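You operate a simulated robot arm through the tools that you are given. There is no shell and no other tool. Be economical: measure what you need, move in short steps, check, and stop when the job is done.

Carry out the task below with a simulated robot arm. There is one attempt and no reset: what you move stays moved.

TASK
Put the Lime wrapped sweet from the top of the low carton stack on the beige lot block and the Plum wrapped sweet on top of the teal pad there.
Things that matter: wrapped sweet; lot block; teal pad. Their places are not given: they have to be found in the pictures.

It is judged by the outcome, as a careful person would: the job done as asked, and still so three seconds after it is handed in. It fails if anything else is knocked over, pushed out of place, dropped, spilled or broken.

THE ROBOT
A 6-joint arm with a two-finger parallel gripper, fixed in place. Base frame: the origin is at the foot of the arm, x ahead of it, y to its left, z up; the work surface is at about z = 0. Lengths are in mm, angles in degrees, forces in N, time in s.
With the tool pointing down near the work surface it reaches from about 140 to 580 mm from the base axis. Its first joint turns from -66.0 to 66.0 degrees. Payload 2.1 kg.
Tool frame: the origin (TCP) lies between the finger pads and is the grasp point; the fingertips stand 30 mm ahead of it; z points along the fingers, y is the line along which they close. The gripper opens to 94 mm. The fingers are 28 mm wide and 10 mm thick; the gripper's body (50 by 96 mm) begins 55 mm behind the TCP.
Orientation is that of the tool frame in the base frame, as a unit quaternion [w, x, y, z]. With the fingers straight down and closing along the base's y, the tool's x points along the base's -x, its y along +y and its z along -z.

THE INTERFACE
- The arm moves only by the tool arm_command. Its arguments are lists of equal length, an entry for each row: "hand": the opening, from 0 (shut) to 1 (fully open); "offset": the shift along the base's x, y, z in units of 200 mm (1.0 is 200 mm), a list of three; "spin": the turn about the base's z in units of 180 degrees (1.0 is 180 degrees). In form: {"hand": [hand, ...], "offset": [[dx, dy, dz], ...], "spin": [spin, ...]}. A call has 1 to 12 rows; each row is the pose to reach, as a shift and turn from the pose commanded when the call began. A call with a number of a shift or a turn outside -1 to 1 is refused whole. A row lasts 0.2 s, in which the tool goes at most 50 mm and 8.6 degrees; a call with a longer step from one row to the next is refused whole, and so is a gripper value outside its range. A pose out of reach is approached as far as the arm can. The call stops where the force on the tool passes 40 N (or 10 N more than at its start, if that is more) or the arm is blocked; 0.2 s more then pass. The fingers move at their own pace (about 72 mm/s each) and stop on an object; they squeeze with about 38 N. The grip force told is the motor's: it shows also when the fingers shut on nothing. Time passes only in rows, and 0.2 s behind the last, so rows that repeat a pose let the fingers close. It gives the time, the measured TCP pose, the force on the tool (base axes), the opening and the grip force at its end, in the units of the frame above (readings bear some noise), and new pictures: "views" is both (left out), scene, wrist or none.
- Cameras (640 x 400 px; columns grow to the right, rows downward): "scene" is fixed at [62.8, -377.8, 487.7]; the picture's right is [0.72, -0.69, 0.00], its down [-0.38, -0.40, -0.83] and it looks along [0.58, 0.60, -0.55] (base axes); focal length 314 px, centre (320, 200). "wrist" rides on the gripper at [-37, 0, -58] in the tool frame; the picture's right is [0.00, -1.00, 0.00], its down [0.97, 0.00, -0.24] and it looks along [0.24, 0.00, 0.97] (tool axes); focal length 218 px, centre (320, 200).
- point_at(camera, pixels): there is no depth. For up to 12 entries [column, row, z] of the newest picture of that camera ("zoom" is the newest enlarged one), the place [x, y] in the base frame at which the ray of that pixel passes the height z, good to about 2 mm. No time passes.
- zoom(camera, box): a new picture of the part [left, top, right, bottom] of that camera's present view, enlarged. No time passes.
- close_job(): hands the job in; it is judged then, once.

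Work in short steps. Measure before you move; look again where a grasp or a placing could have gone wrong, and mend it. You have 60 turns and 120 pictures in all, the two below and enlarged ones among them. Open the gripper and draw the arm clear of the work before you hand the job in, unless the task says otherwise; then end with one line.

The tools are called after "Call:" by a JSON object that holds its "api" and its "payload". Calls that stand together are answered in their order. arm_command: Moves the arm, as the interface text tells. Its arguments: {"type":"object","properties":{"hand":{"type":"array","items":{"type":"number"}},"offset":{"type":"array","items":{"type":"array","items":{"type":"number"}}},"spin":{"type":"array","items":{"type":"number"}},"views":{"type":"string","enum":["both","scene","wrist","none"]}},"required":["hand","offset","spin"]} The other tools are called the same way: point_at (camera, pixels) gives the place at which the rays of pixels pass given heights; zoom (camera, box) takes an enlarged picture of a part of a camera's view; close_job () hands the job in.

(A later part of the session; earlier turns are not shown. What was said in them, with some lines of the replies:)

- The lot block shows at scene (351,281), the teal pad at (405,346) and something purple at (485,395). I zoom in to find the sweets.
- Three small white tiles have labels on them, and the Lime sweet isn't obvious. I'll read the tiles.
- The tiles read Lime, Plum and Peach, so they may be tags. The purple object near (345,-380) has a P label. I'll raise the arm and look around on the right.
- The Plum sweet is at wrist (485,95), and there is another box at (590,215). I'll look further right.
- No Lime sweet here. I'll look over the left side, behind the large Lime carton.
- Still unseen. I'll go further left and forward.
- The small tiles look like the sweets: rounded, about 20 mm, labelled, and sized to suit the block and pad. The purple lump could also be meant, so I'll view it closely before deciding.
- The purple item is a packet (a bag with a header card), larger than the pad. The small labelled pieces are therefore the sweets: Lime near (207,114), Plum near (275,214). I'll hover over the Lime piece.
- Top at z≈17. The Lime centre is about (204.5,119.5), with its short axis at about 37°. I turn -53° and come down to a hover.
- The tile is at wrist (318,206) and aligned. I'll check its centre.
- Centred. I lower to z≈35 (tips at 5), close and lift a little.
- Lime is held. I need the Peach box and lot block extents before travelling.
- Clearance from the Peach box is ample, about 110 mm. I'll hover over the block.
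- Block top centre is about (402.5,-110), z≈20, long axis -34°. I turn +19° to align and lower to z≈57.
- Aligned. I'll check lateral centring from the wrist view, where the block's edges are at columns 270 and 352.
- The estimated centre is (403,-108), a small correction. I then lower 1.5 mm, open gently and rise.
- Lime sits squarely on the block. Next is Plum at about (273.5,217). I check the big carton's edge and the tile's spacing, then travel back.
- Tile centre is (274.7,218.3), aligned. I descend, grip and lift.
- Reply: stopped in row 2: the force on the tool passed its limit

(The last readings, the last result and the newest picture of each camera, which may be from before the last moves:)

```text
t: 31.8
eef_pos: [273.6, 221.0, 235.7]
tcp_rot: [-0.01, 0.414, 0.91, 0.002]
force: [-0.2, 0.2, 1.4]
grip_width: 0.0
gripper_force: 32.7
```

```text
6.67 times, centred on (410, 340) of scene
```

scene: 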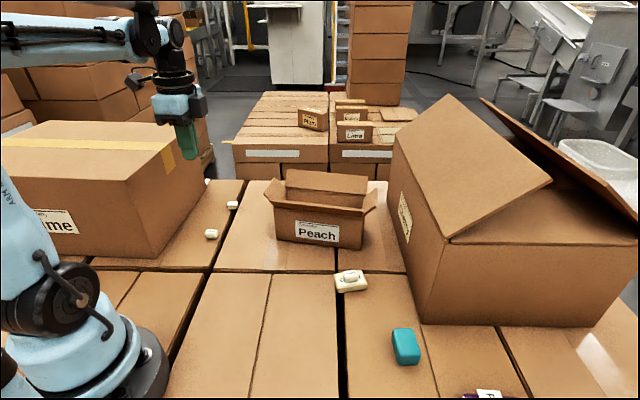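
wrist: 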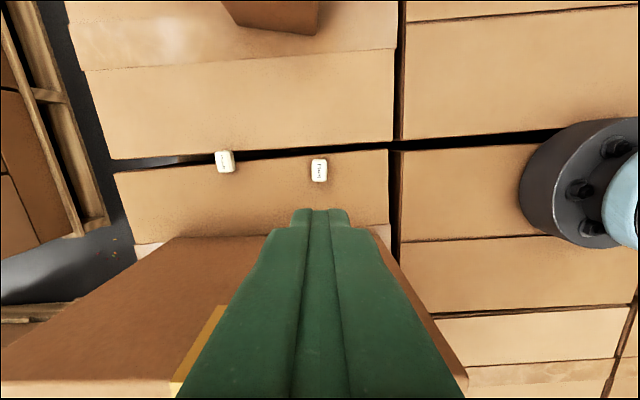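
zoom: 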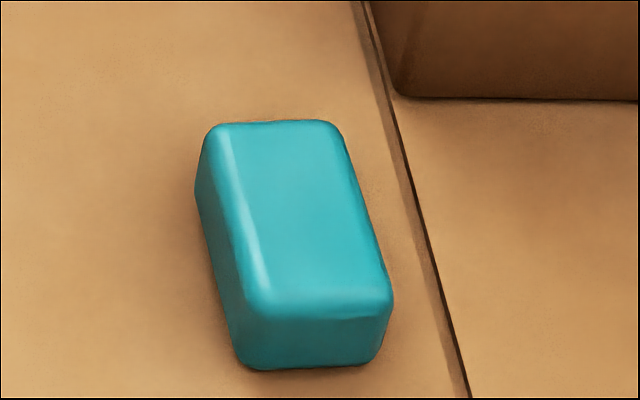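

The descent stopped at z≈97: something on the gripper or wrist touched the large carton, pushing away from it and up. Plum is untouched. I'll check that the carton hasn't moved and find its actual edges.

Call:
{"api": "point_at", "payload": {"camera": "wrist", "pixels": [[180, 238, 185], [270, 236, 185], [378, 235, 185], [136, 246, 0], [380, 228, 0], [440, 330, 185], [378, 235, 0], [318, 170, 17]]}}

Call:
{"api": "zoom", "payload": {"camera": "scene", "box": [80, 100, 260, 270]}}

Call:
{"api": "zoom", "payload": {"camera": "wrist", "box": [100, 130, 480, 400]}}

```text
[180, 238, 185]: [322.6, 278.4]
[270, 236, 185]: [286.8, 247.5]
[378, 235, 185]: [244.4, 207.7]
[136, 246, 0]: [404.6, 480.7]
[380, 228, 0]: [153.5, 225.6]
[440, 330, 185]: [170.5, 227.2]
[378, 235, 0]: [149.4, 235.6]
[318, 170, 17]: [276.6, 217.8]
```

```text
2.35 times, centred on (170, 185) of scene
```

zoom: 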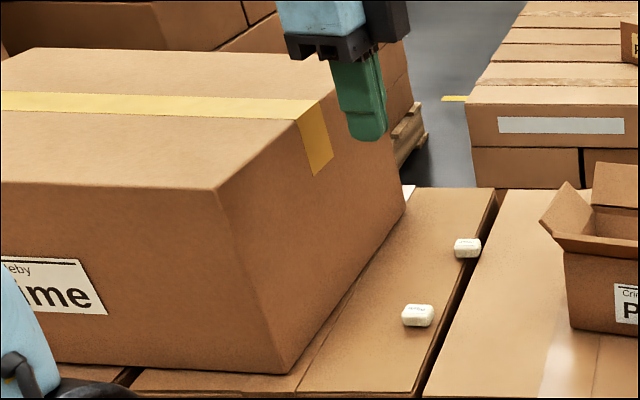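

```text
1.48 times, centred on (290, 265) of wrist
```

zoom: 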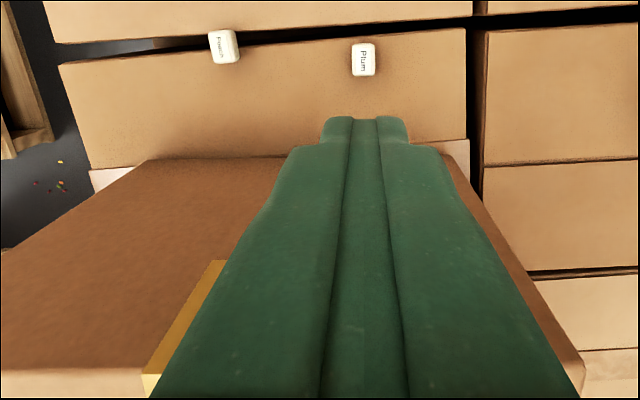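

The carton hasn't moved. The black box on a stalk, on the tool's +x side, is what hit it. Turning +90° and gripping along the 26 mm length points the stalk back under the forearm, as at the start. I'll do that up high.

Call:
{"api": "arm_command", "payload": {"hand": [0.5, 0.5, 0.5, 0.5, 0.5, 0.5, 0.5, 0.5, 0.5, 0.5, 0.5, 0.5], "offset": [[0, 0, 0], [0, 0, 0], [0, 0, 0], [0, 0, 0], [0, 0, 0], [0, 0, 0], [0, 0, 0], [0, 0, 0], [0, 0, 0], [0, 0, 0], [0, 0, 0], [0, 0, 0]], "spin": [0.045, 0.09, 0.135, 0.18, 0.225, 0.27, 0.315, 0.36, 0.405, 0.45, 0.495, 0.5], "views": "none"}}

Call:
{"api": "arm_command", "payload": {"hand": [0.5, 0.5, 0.5, 0.5], "offset": [[0.005, -0.015, -0.2], [0.005, -0.015, -0.4], [0.005, -0.015, -0.48], [0.005, -0.015, -0.48]], "spin": [0, 0, 0, 0]}}

```text
t: 34.4
eef_pos: [274.5, 219.8, 235.6]
tcp_rot: [-0.008, -0.352, 0.936, -0.004]
force: [0.3, 0.0, -0.1]
grip_width: 46.8
gripper_force: 0.0
```

```text
t: 35.4
eef_pos: [275.5, 216.4, 139.2]
tcp_rot: [-0.009, -0.35, 0.937, -0.005]
force: [-0.7, -0.3, -0.4]
grip_width: 46.9
gripper_force: 0.0
```

scene: 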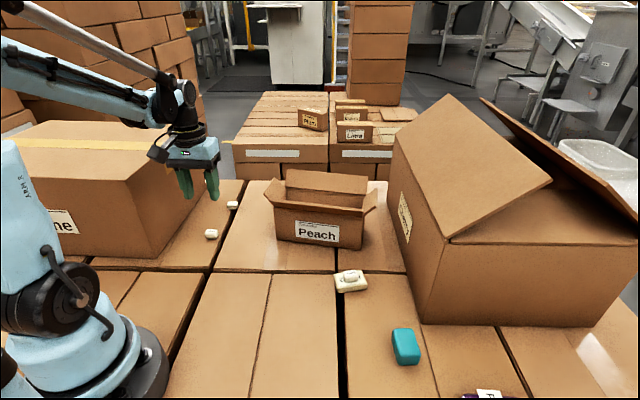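
wrist: 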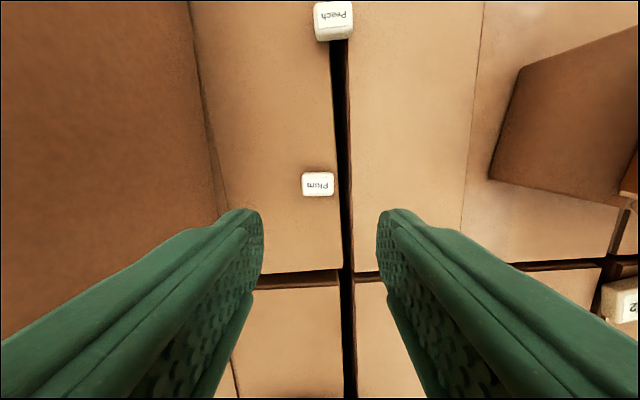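

Call:
{"api": "point_at", "payload": {"camera": "wrist", "pixels": [[318, 184.5, 17], [302, 174, 17], [334, 174, 17], [303, 194.5, 17], [333.5, 195, 17]]}}

Call:
{"api": "zoom", "payload": {"camera": "wrist", "box": [286, 160, 350, 210]}}

```text
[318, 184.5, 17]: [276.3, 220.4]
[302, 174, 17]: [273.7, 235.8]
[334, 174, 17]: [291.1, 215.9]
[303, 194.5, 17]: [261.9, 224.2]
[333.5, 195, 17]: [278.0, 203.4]
```

```text
8.00 times, centred on (318, 185) of wrist
```

zoom: 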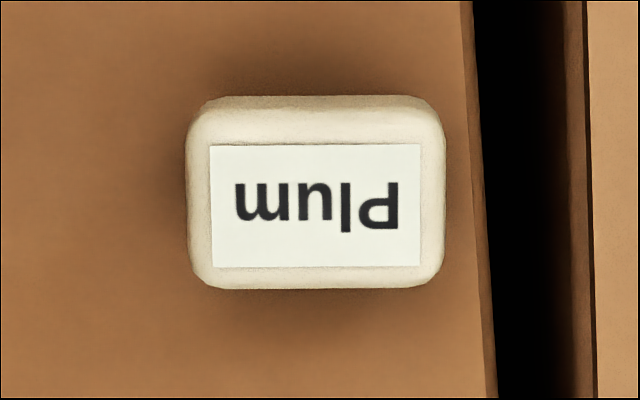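

Tile centre is about (275.5,219). I descend in smaller steps and grip.

Call:
{"api": "arm_command", "payload": {"hand": [0.5, 0.5, 0.5, 0.5, 0.5, 0.5, 0.1, 0, 0, 0, 0], "offset": [[0, 0.013, -0.12], [0, 0.013, -0.24], [0, 0.013, -0.36], [0, 0.013, -0.46], [0, 0.013, -0.518], [0, 0.013, -0.518], [0, 0.013, -0.518], [0, 0.013, -0.518], [0, 0.013, -0.518], [0, 0.013, -0.518], [0, 0.013, -0.518]], "spin": [0, 0, 0, 0, 0, 0, 0, 0, 0, 0, 0], "views": "scene"}}

```text
t: 37.8
eef_pos: [275.7, 219.2, 35.6]
tcp_rot: [-0.008, -0.352, 0.936, -0.004]
force: [0.7, -0.3, 0.2]
grip_width: 25.7
gripper_force: 37.5
```

scene: 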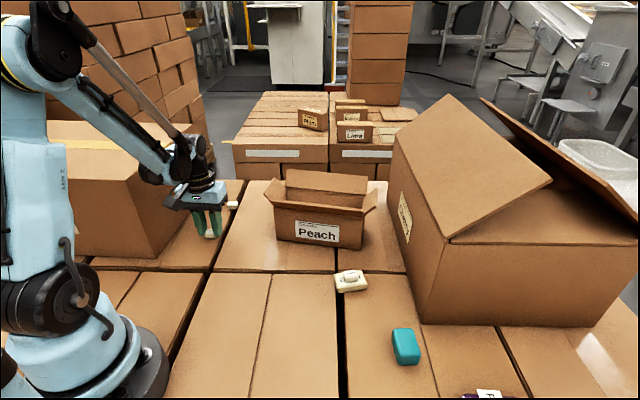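

Gripped at 25.7 mm. I lift and carry it back at height, and measure the pad meanwhile.

Call:
{"api": "arm_command", "payload": {"hand": [0, 0, 0, 0, 0, 0, 0, 0, 0], "offset": [[0, 0, 0.15], [0, 0, 0.35], [0, 0, 0.55], [0, 0, 0.75], [0, -0.2, 0.75], [0, -0.4, 0.75], [0, -0.6, 0.75], [0, -0.8, 0.75], [0, -1, 0.75]], "spin": [0, 0, 0, 0, 0, 0, 0, 0, 0], "views": "none"}}

Call:
{"api": "arm_command", "payload": {"hand": [0, 0, 0, 0, 0, 0, 0], "offset": [[0, -0.2, 0], [0, -0.4, 0], [0, -0.6, 0], [0, -0.8, 0], [0.05, -1, 0], [0.1, -1, 0], [0.1, -1, 0]], "spin": [0, 0, 0, 0, 0, 0, 0], "views": "both"}}

Call:
{"api": "point_at", "payload": {"camera": "scene", "pixels": [[392.7, 330.3, 20], [411.5, 328.3, 20], [420.2, 352.7, 20], [401.7, 356.5, 20], [400.2, 365, 0], [418.2, 363.2, 0], [401.7, 356.5, 25], [420.2, 352.7, 25]]}}

```text
t: 39.8
eef_pos: [276.6, 19.8, 185.6]
tcp_rot: [-0.009, -0.35, 0.937, -0.005]
force: [0.7, 0.3, -0.3]
grip_width: 25.7
gripper_force: 37.6
```

```text
t: 41.4
eef_pos: [297.0, -181.2, 185.6]
tcp_rot: [-0.009, -0.351, 0.936, -0.004]
force: [0.0, 0.5, 0.6]
grip_width: 26.0
gripper_force: 38.0
```

scene: 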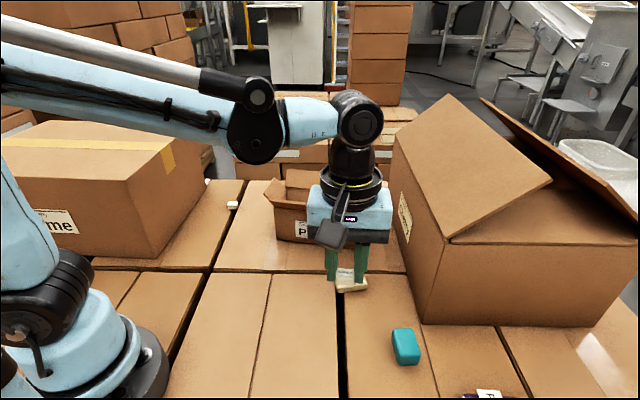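
wrist: 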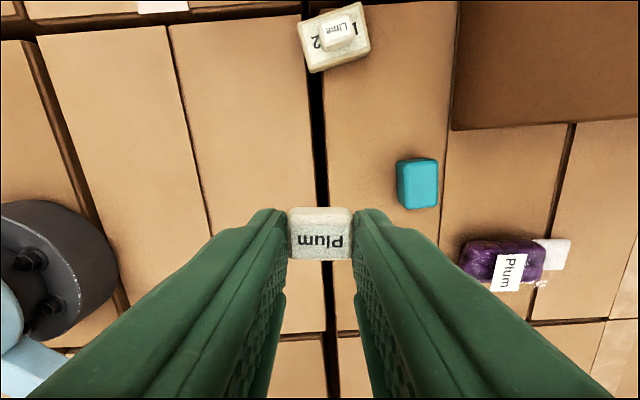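

```text
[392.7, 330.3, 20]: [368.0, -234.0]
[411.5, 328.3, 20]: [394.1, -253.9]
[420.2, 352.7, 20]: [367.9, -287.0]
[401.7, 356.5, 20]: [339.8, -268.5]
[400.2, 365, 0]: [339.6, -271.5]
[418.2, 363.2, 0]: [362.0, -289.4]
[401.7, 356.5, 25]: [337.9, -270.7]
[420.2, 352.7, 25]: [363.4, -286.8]
```

Pad top centre is about (367,-261). I check the pad in this view and the Cherry carton's face for clearance.

Call:
{"api": "point_at", "payload": {"camera": "wrist", "pixels": [[452, 131, 0], [620, 119, 0], [397, 160, 22], [436, 158, 22], [438, 206, 22], [402, 208, 22], [417, 183, 22], [460, 10, 0]]}}

Call:
{"api": "zoom", "payload": {"camera": "wrist", "box": [372, 100, 500, 220]}}

```text
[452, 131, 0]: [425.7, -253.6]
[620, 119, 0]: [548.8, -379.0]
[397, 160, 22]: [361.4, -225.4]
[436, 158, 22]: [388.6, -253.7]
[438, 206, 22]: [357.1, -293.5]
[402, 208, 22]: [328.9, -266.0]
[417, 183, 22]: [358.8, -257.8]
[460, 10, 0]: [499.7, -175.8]
```

```text
3.33 times, centred on (436, 160) of wrist
```

zoom: 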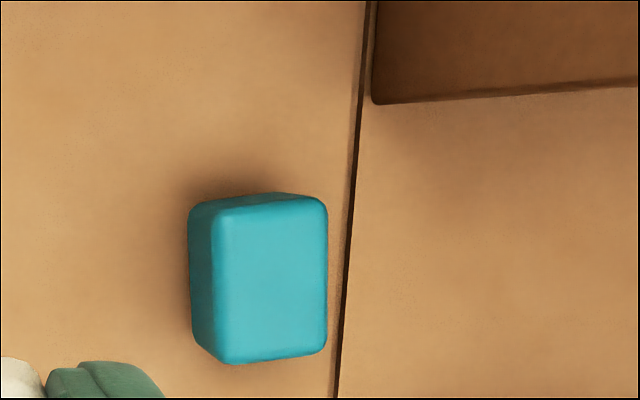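

Clearance works out: the near Cherry face is about 48 mm from the pad centre, and its corner is offset from the camera side. I move to a hover at z≈120 beside the pad with +11° turn.

Call:
{"api": "point_at", "payload": {"camera": "wrist", "pixels": [[421.7, 184.3, 22], [403.6, 163.6, 22], [437.5, 159.1, 22], [438.1, 205.6, 22], [407.5, 208.9, 22]]}}

Call:
{"api": "arm_command", "payload": {"hand": [0, 0, 0, 0, 0, 0], "offset": [[0.1, -0.15, 0], [0.2, -0.3, 0], [0.3, -0.42, 0], [0.3, -0.42, -0.15], [0.3, -0.42, -0.3], [0.3, -0.42, -0.3]], "spin": [0.03, 0.06, 0.06, 0.06, 0.06, 0.06], "views": "both"}}

```text
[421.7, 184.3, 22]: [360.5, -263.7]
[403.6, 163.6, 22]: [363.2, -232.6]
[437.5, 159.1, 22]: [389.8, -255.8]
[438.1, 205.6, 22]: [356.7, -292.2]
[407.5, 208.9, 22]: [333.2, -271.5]
```

```text
t: 42.8
eef_pos: [355.2, -264.3, 126.3]
tcp_rot: [-0.008, -0.438, 0.899, -0.006]
force: [-0.6, 0.6, 0.6]
grip_width: 25.7
gripper_force: 37.7
```

scene: 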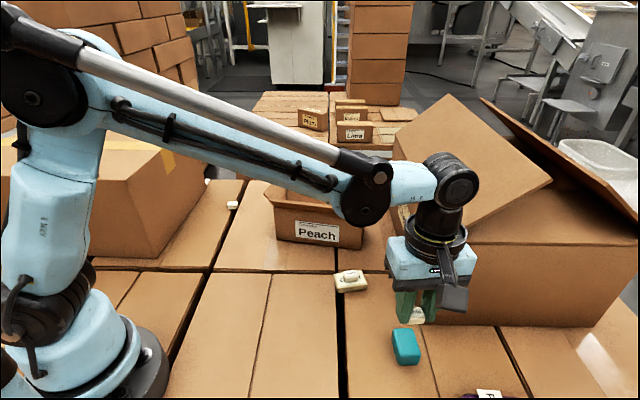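
wrist: 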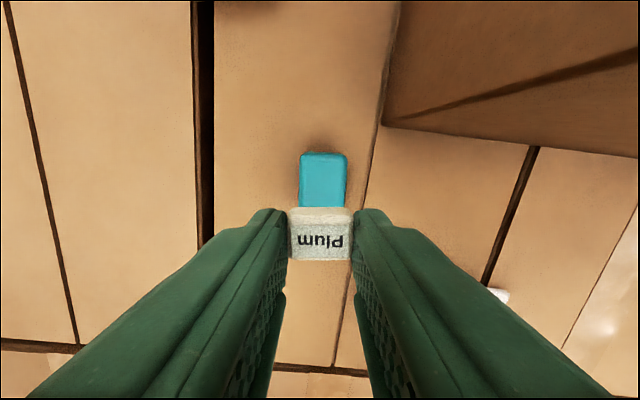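

Well aligned and clear of the Cherry carton. I'll refine the pad's position from this view.

Call:
{"api": "zoom", "payload": {"camera": "wrist", "box": [280, 130, 376, 215]}}

Call:
{"api": "point_at", "payload": {"camera": "wrist", "pixels": [[301, 155, 22], [346, 155, 22], [323, 155, 22], [323, 205, 22]]}}

Call:
{"api": "zoom", "payload": {"camera": "scene", "box": [370, 260, 490, 380]}}

```text
4.71 times, centred on (328, 172) of wrist
```

zoom: 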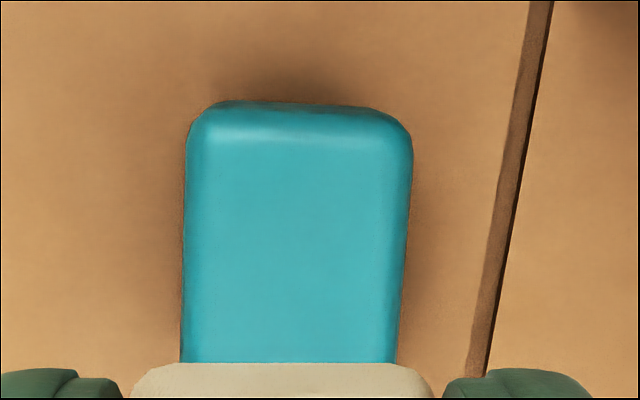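

```text
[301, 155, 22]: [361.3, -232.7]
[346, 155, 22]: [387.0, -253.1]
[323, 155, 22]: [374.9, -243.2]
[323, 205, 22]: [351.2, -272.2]
```

```text
3.33 times, centred on (430, 320) of scene
```

zoom: 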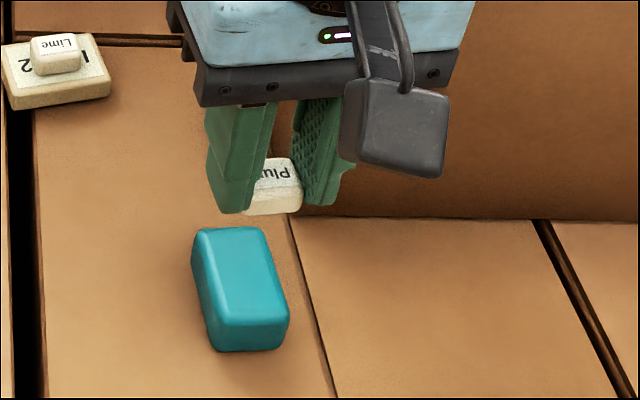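

Pad centre is about (361.5,-262). I shift and lower to z≈64, then inspect the gap.

Call:
{"api": "arm_command", "payload": {"hand": [0, 0, 0, 0, 0], "offset": [[0.031, 0.011, 0], [0.031, 0.011, -0.1], [0.031, 0.011, -0.2], [0.031, 0.011, -0.31], [0.031, 0.011, -0.31]], "spin": [0, 0, 0, 0, 0], "views": "wrist"}}

Call:
{"api": "zoom", "payload": {"camera": "scene", "box": [370, 300, 450, 370]}}

```text
t: 44.0
eef_pos: [361.4, -263.3, 64.4]
tcp_rot: [-0.008, -0.438, 0.899, -0.005]
force: [0.4, 0.1, 30.9]
grip_width: 25.6
gripper_force: 37.5
```

wrist: 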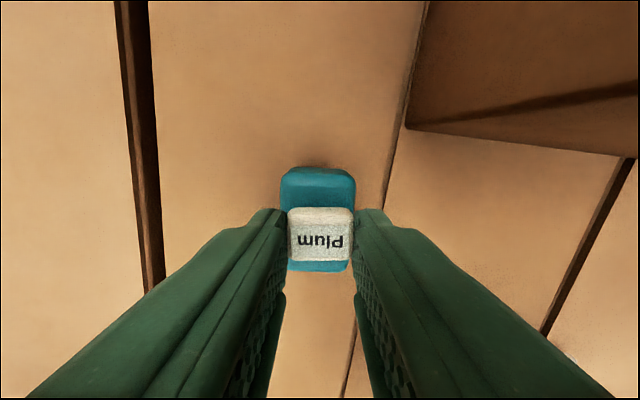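

```text
5.71 times, centred on (410, 335) of scene
```

zoom: 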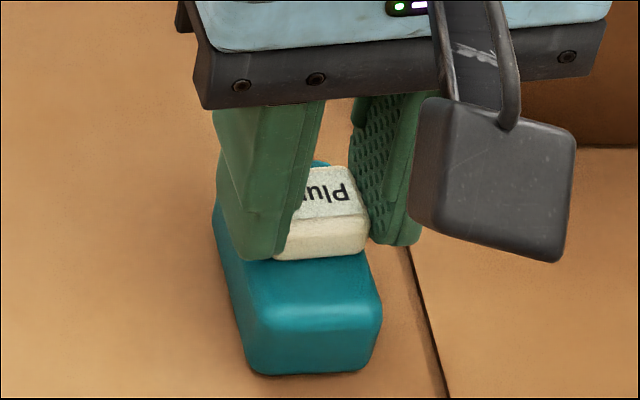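

Contact already (31 N), so the pad top is at z≈28. I back off 2 mm and check centring at that height.

Call:
{"api": "arm_command", "payload": {"hand": [0, 0], "offset": [[0, 0, 0.012], [0, 0, 0.012]], "spin": [0, 0], "views": "both"}}

Call:
{"api": "zoom", "payload": {"camera": "wrist", "box": [260, 150, 380, 290]}}

Call:
{"api": "point_at", "payload": {"camera": "wrist", "pixels": [[320, 172, 28], [320, 180, 28], [320, 270, 28], [320, 262, 28], [282, 190, 28], [356, 190, 28]]}}

```text
t: 44.6
eef_pos: [362.3, -262.5, 66.7]
tcp_rot: [-0.008, -0.436, 0.9, -0.005]
force: [-1.0, 0.4, -0.5]
grip_width: 25.9
gripper_force: 37.9
```

scene: 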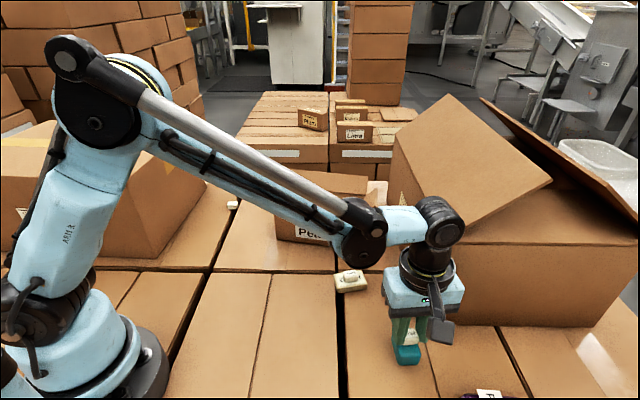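
wrist: 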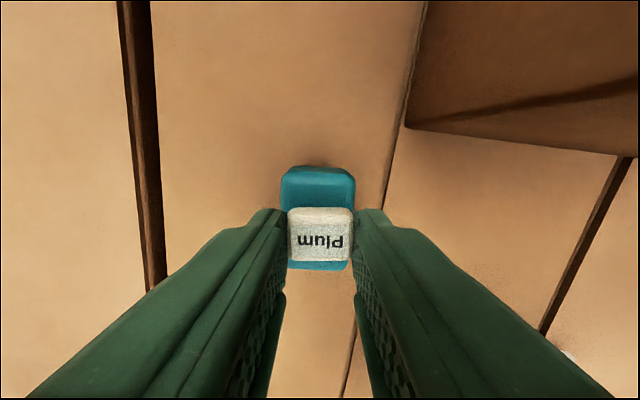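

```text
2.86 times, centred on (320, 220) of wrist
```

zoom: 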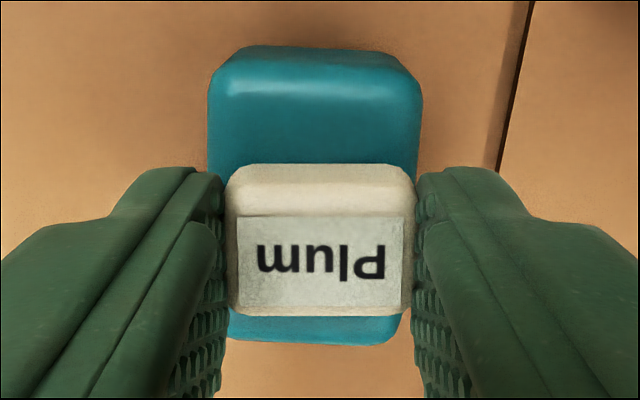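

```text
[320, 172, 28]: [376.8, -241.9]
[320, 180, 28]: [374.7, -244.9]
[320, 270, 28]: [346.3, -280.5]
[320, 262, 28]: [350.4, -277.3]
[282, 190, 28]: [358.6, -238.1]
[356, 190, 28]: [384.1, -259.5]
```

Centre is (361,-262), matching the tool position. I lower 1.8 mm, release and rise.

Call:
{"api": "arm_command", "payload": {"hand": [0, 0, 0.1, 0.3, 0.42, 0.42, 0.42], "offset": [[0, 0, -0.009], [0, 0, -0.009], [0, 0, -0.009], [0, 0, -0.009], [0, 0, -0.009], [0, 0, -0.009], [0, 0, -0.009]], "spin": [0, 0, 0, 0, 0, 0, 0], "views": "none"}}

Call:
{"api": "arm_command", "payload": {"hand": [0.42, 0.42, 0.42, 0.42, 0.42, 0.42, 0.42, 0.42, 0.42], "offset": [[0, 0, 0.08], [0, 0, 0.22], [0, 0, 0.4], [0, 0, 0.6], [0, 0, 0.75], [-0.2, 0.1, 0.75], [-0.3, 0.3, 0.75], [-0.35, 0.5, 0.75], [-0.35, 0.5, 0.75]], "spin": [0, 0, 0, 0, 0, 0, 0, 0, 0]}}

Call:
{"api": "zoom", "payload": {"camera": "scene", "box": [330, 250, 450, 380]}}

```text
t: 46.2
eef_pos: [362.7, -263.5, 64.9]
tcp_rot: [-0.008, -0.437, 0.899, -0.006]
force: [-0.2, 0.2, 0.1]
grip_width: 39.5
gripper_force: 0.1
```

```text
t: 48.2
eef_pos: [291.0, -161.3, 213.8]
tcp_rot: [-0.009, -0.437, 0.9, -0.005]
force: [-0.8, -0.7, 0.4]
grip_width: 39.4
gripper_force: 0.1
```

scene: 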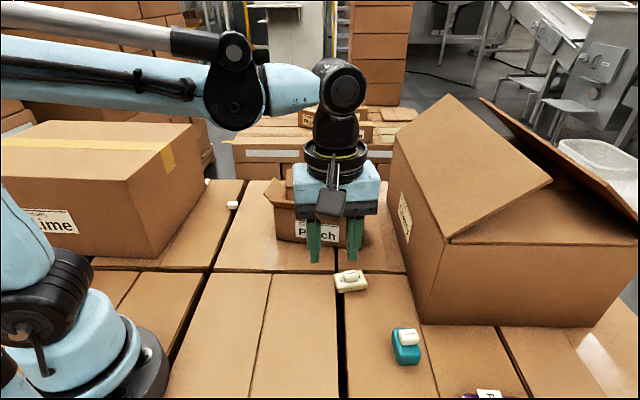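
wrist: 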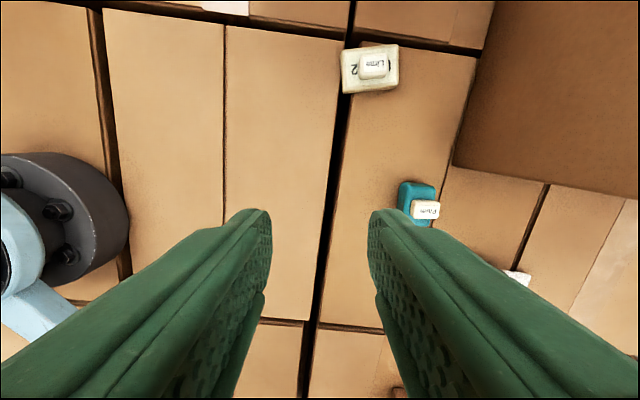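

```text
3.08 times, centred on (390, 315) of scene
```

zoom: 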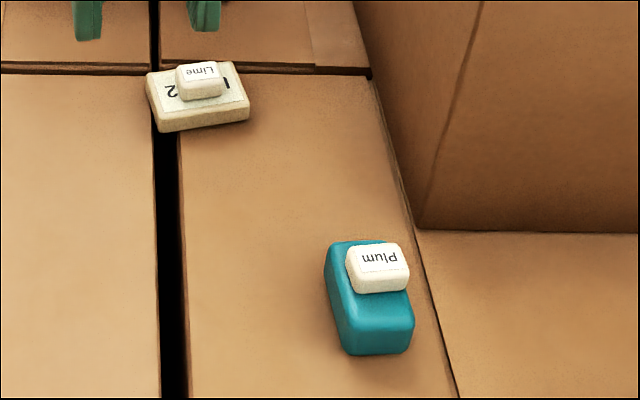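

Plum looks off to the right side of the pad, so I'll look closely.

Call:
{"api": "zoom", "payload": {"camera": "scene", "box": [380, 315, 436, 370]}}

Call:
{"api": "zoom", "payload": {"camera": "wrist", "box": [385, 170, 455, 240]}}

```text
7.27 times, centred on (408, 342) of scene
```

zoom: 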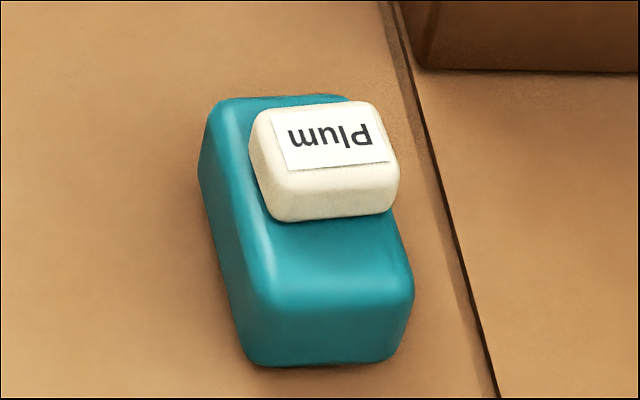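

```text
5.71 times, centred on (420, 205) of wrist
```

zoom: 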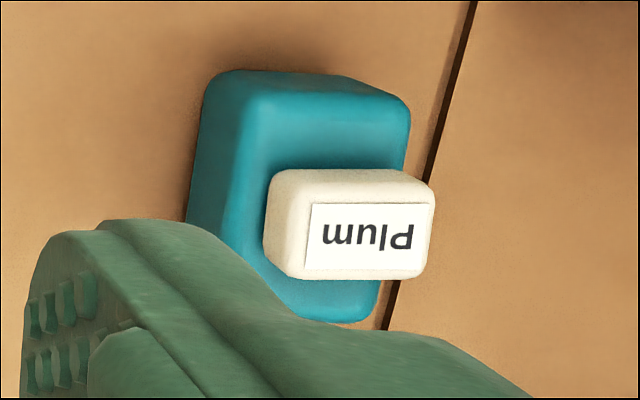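

Call:
{"api": "point_at", "payload": {"camera": "scene", "pixels": [[410.2, 333.5, 45], [401.5, 344.8, 29], [417.6, 343.4, 29], [394, 330, 28], [412, 328.3, 28], [420.2, 352.7, 28], [401.3, 355.5, 28]]}}

Call:
{"api": "point_at", "payload": {"camera": "wrist", "pixels": [[428.3, 211.3, 45], [407.5, 182.5, 28], [436, 187, 28], [430, 225, 28]]}}

```text
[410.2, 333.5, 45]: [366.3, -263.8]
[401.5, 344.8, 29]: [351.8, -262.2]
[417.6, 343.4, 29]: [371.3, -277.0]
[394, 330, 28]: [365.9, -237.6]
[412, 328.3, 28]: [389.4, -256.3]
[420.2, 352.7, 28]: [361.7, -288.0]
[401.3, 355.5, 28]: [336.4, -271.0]
```

```text
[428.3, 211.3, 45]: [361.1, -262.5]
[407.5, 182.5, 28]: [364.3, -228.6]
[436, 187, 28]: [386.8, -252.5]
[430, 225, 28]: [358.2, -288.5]
```

Measured, the Plum centre (≈364,-263) matches the pad centre (≈363,-263), so the apparent offset was parallax. Both sweets are at rest, nothing else has moved, and the gripper is open and clear, so I hand in.

Call:
{"api": "close_job", "payload": {}}

```text
The job is handed in.
```

The Lime sweet is on the beige lot block and the Plum sweet is on the teal pad. The gripper brushed the large Lime carton once on the way, but the pictures show the carton didn't move, and the job is handed in.
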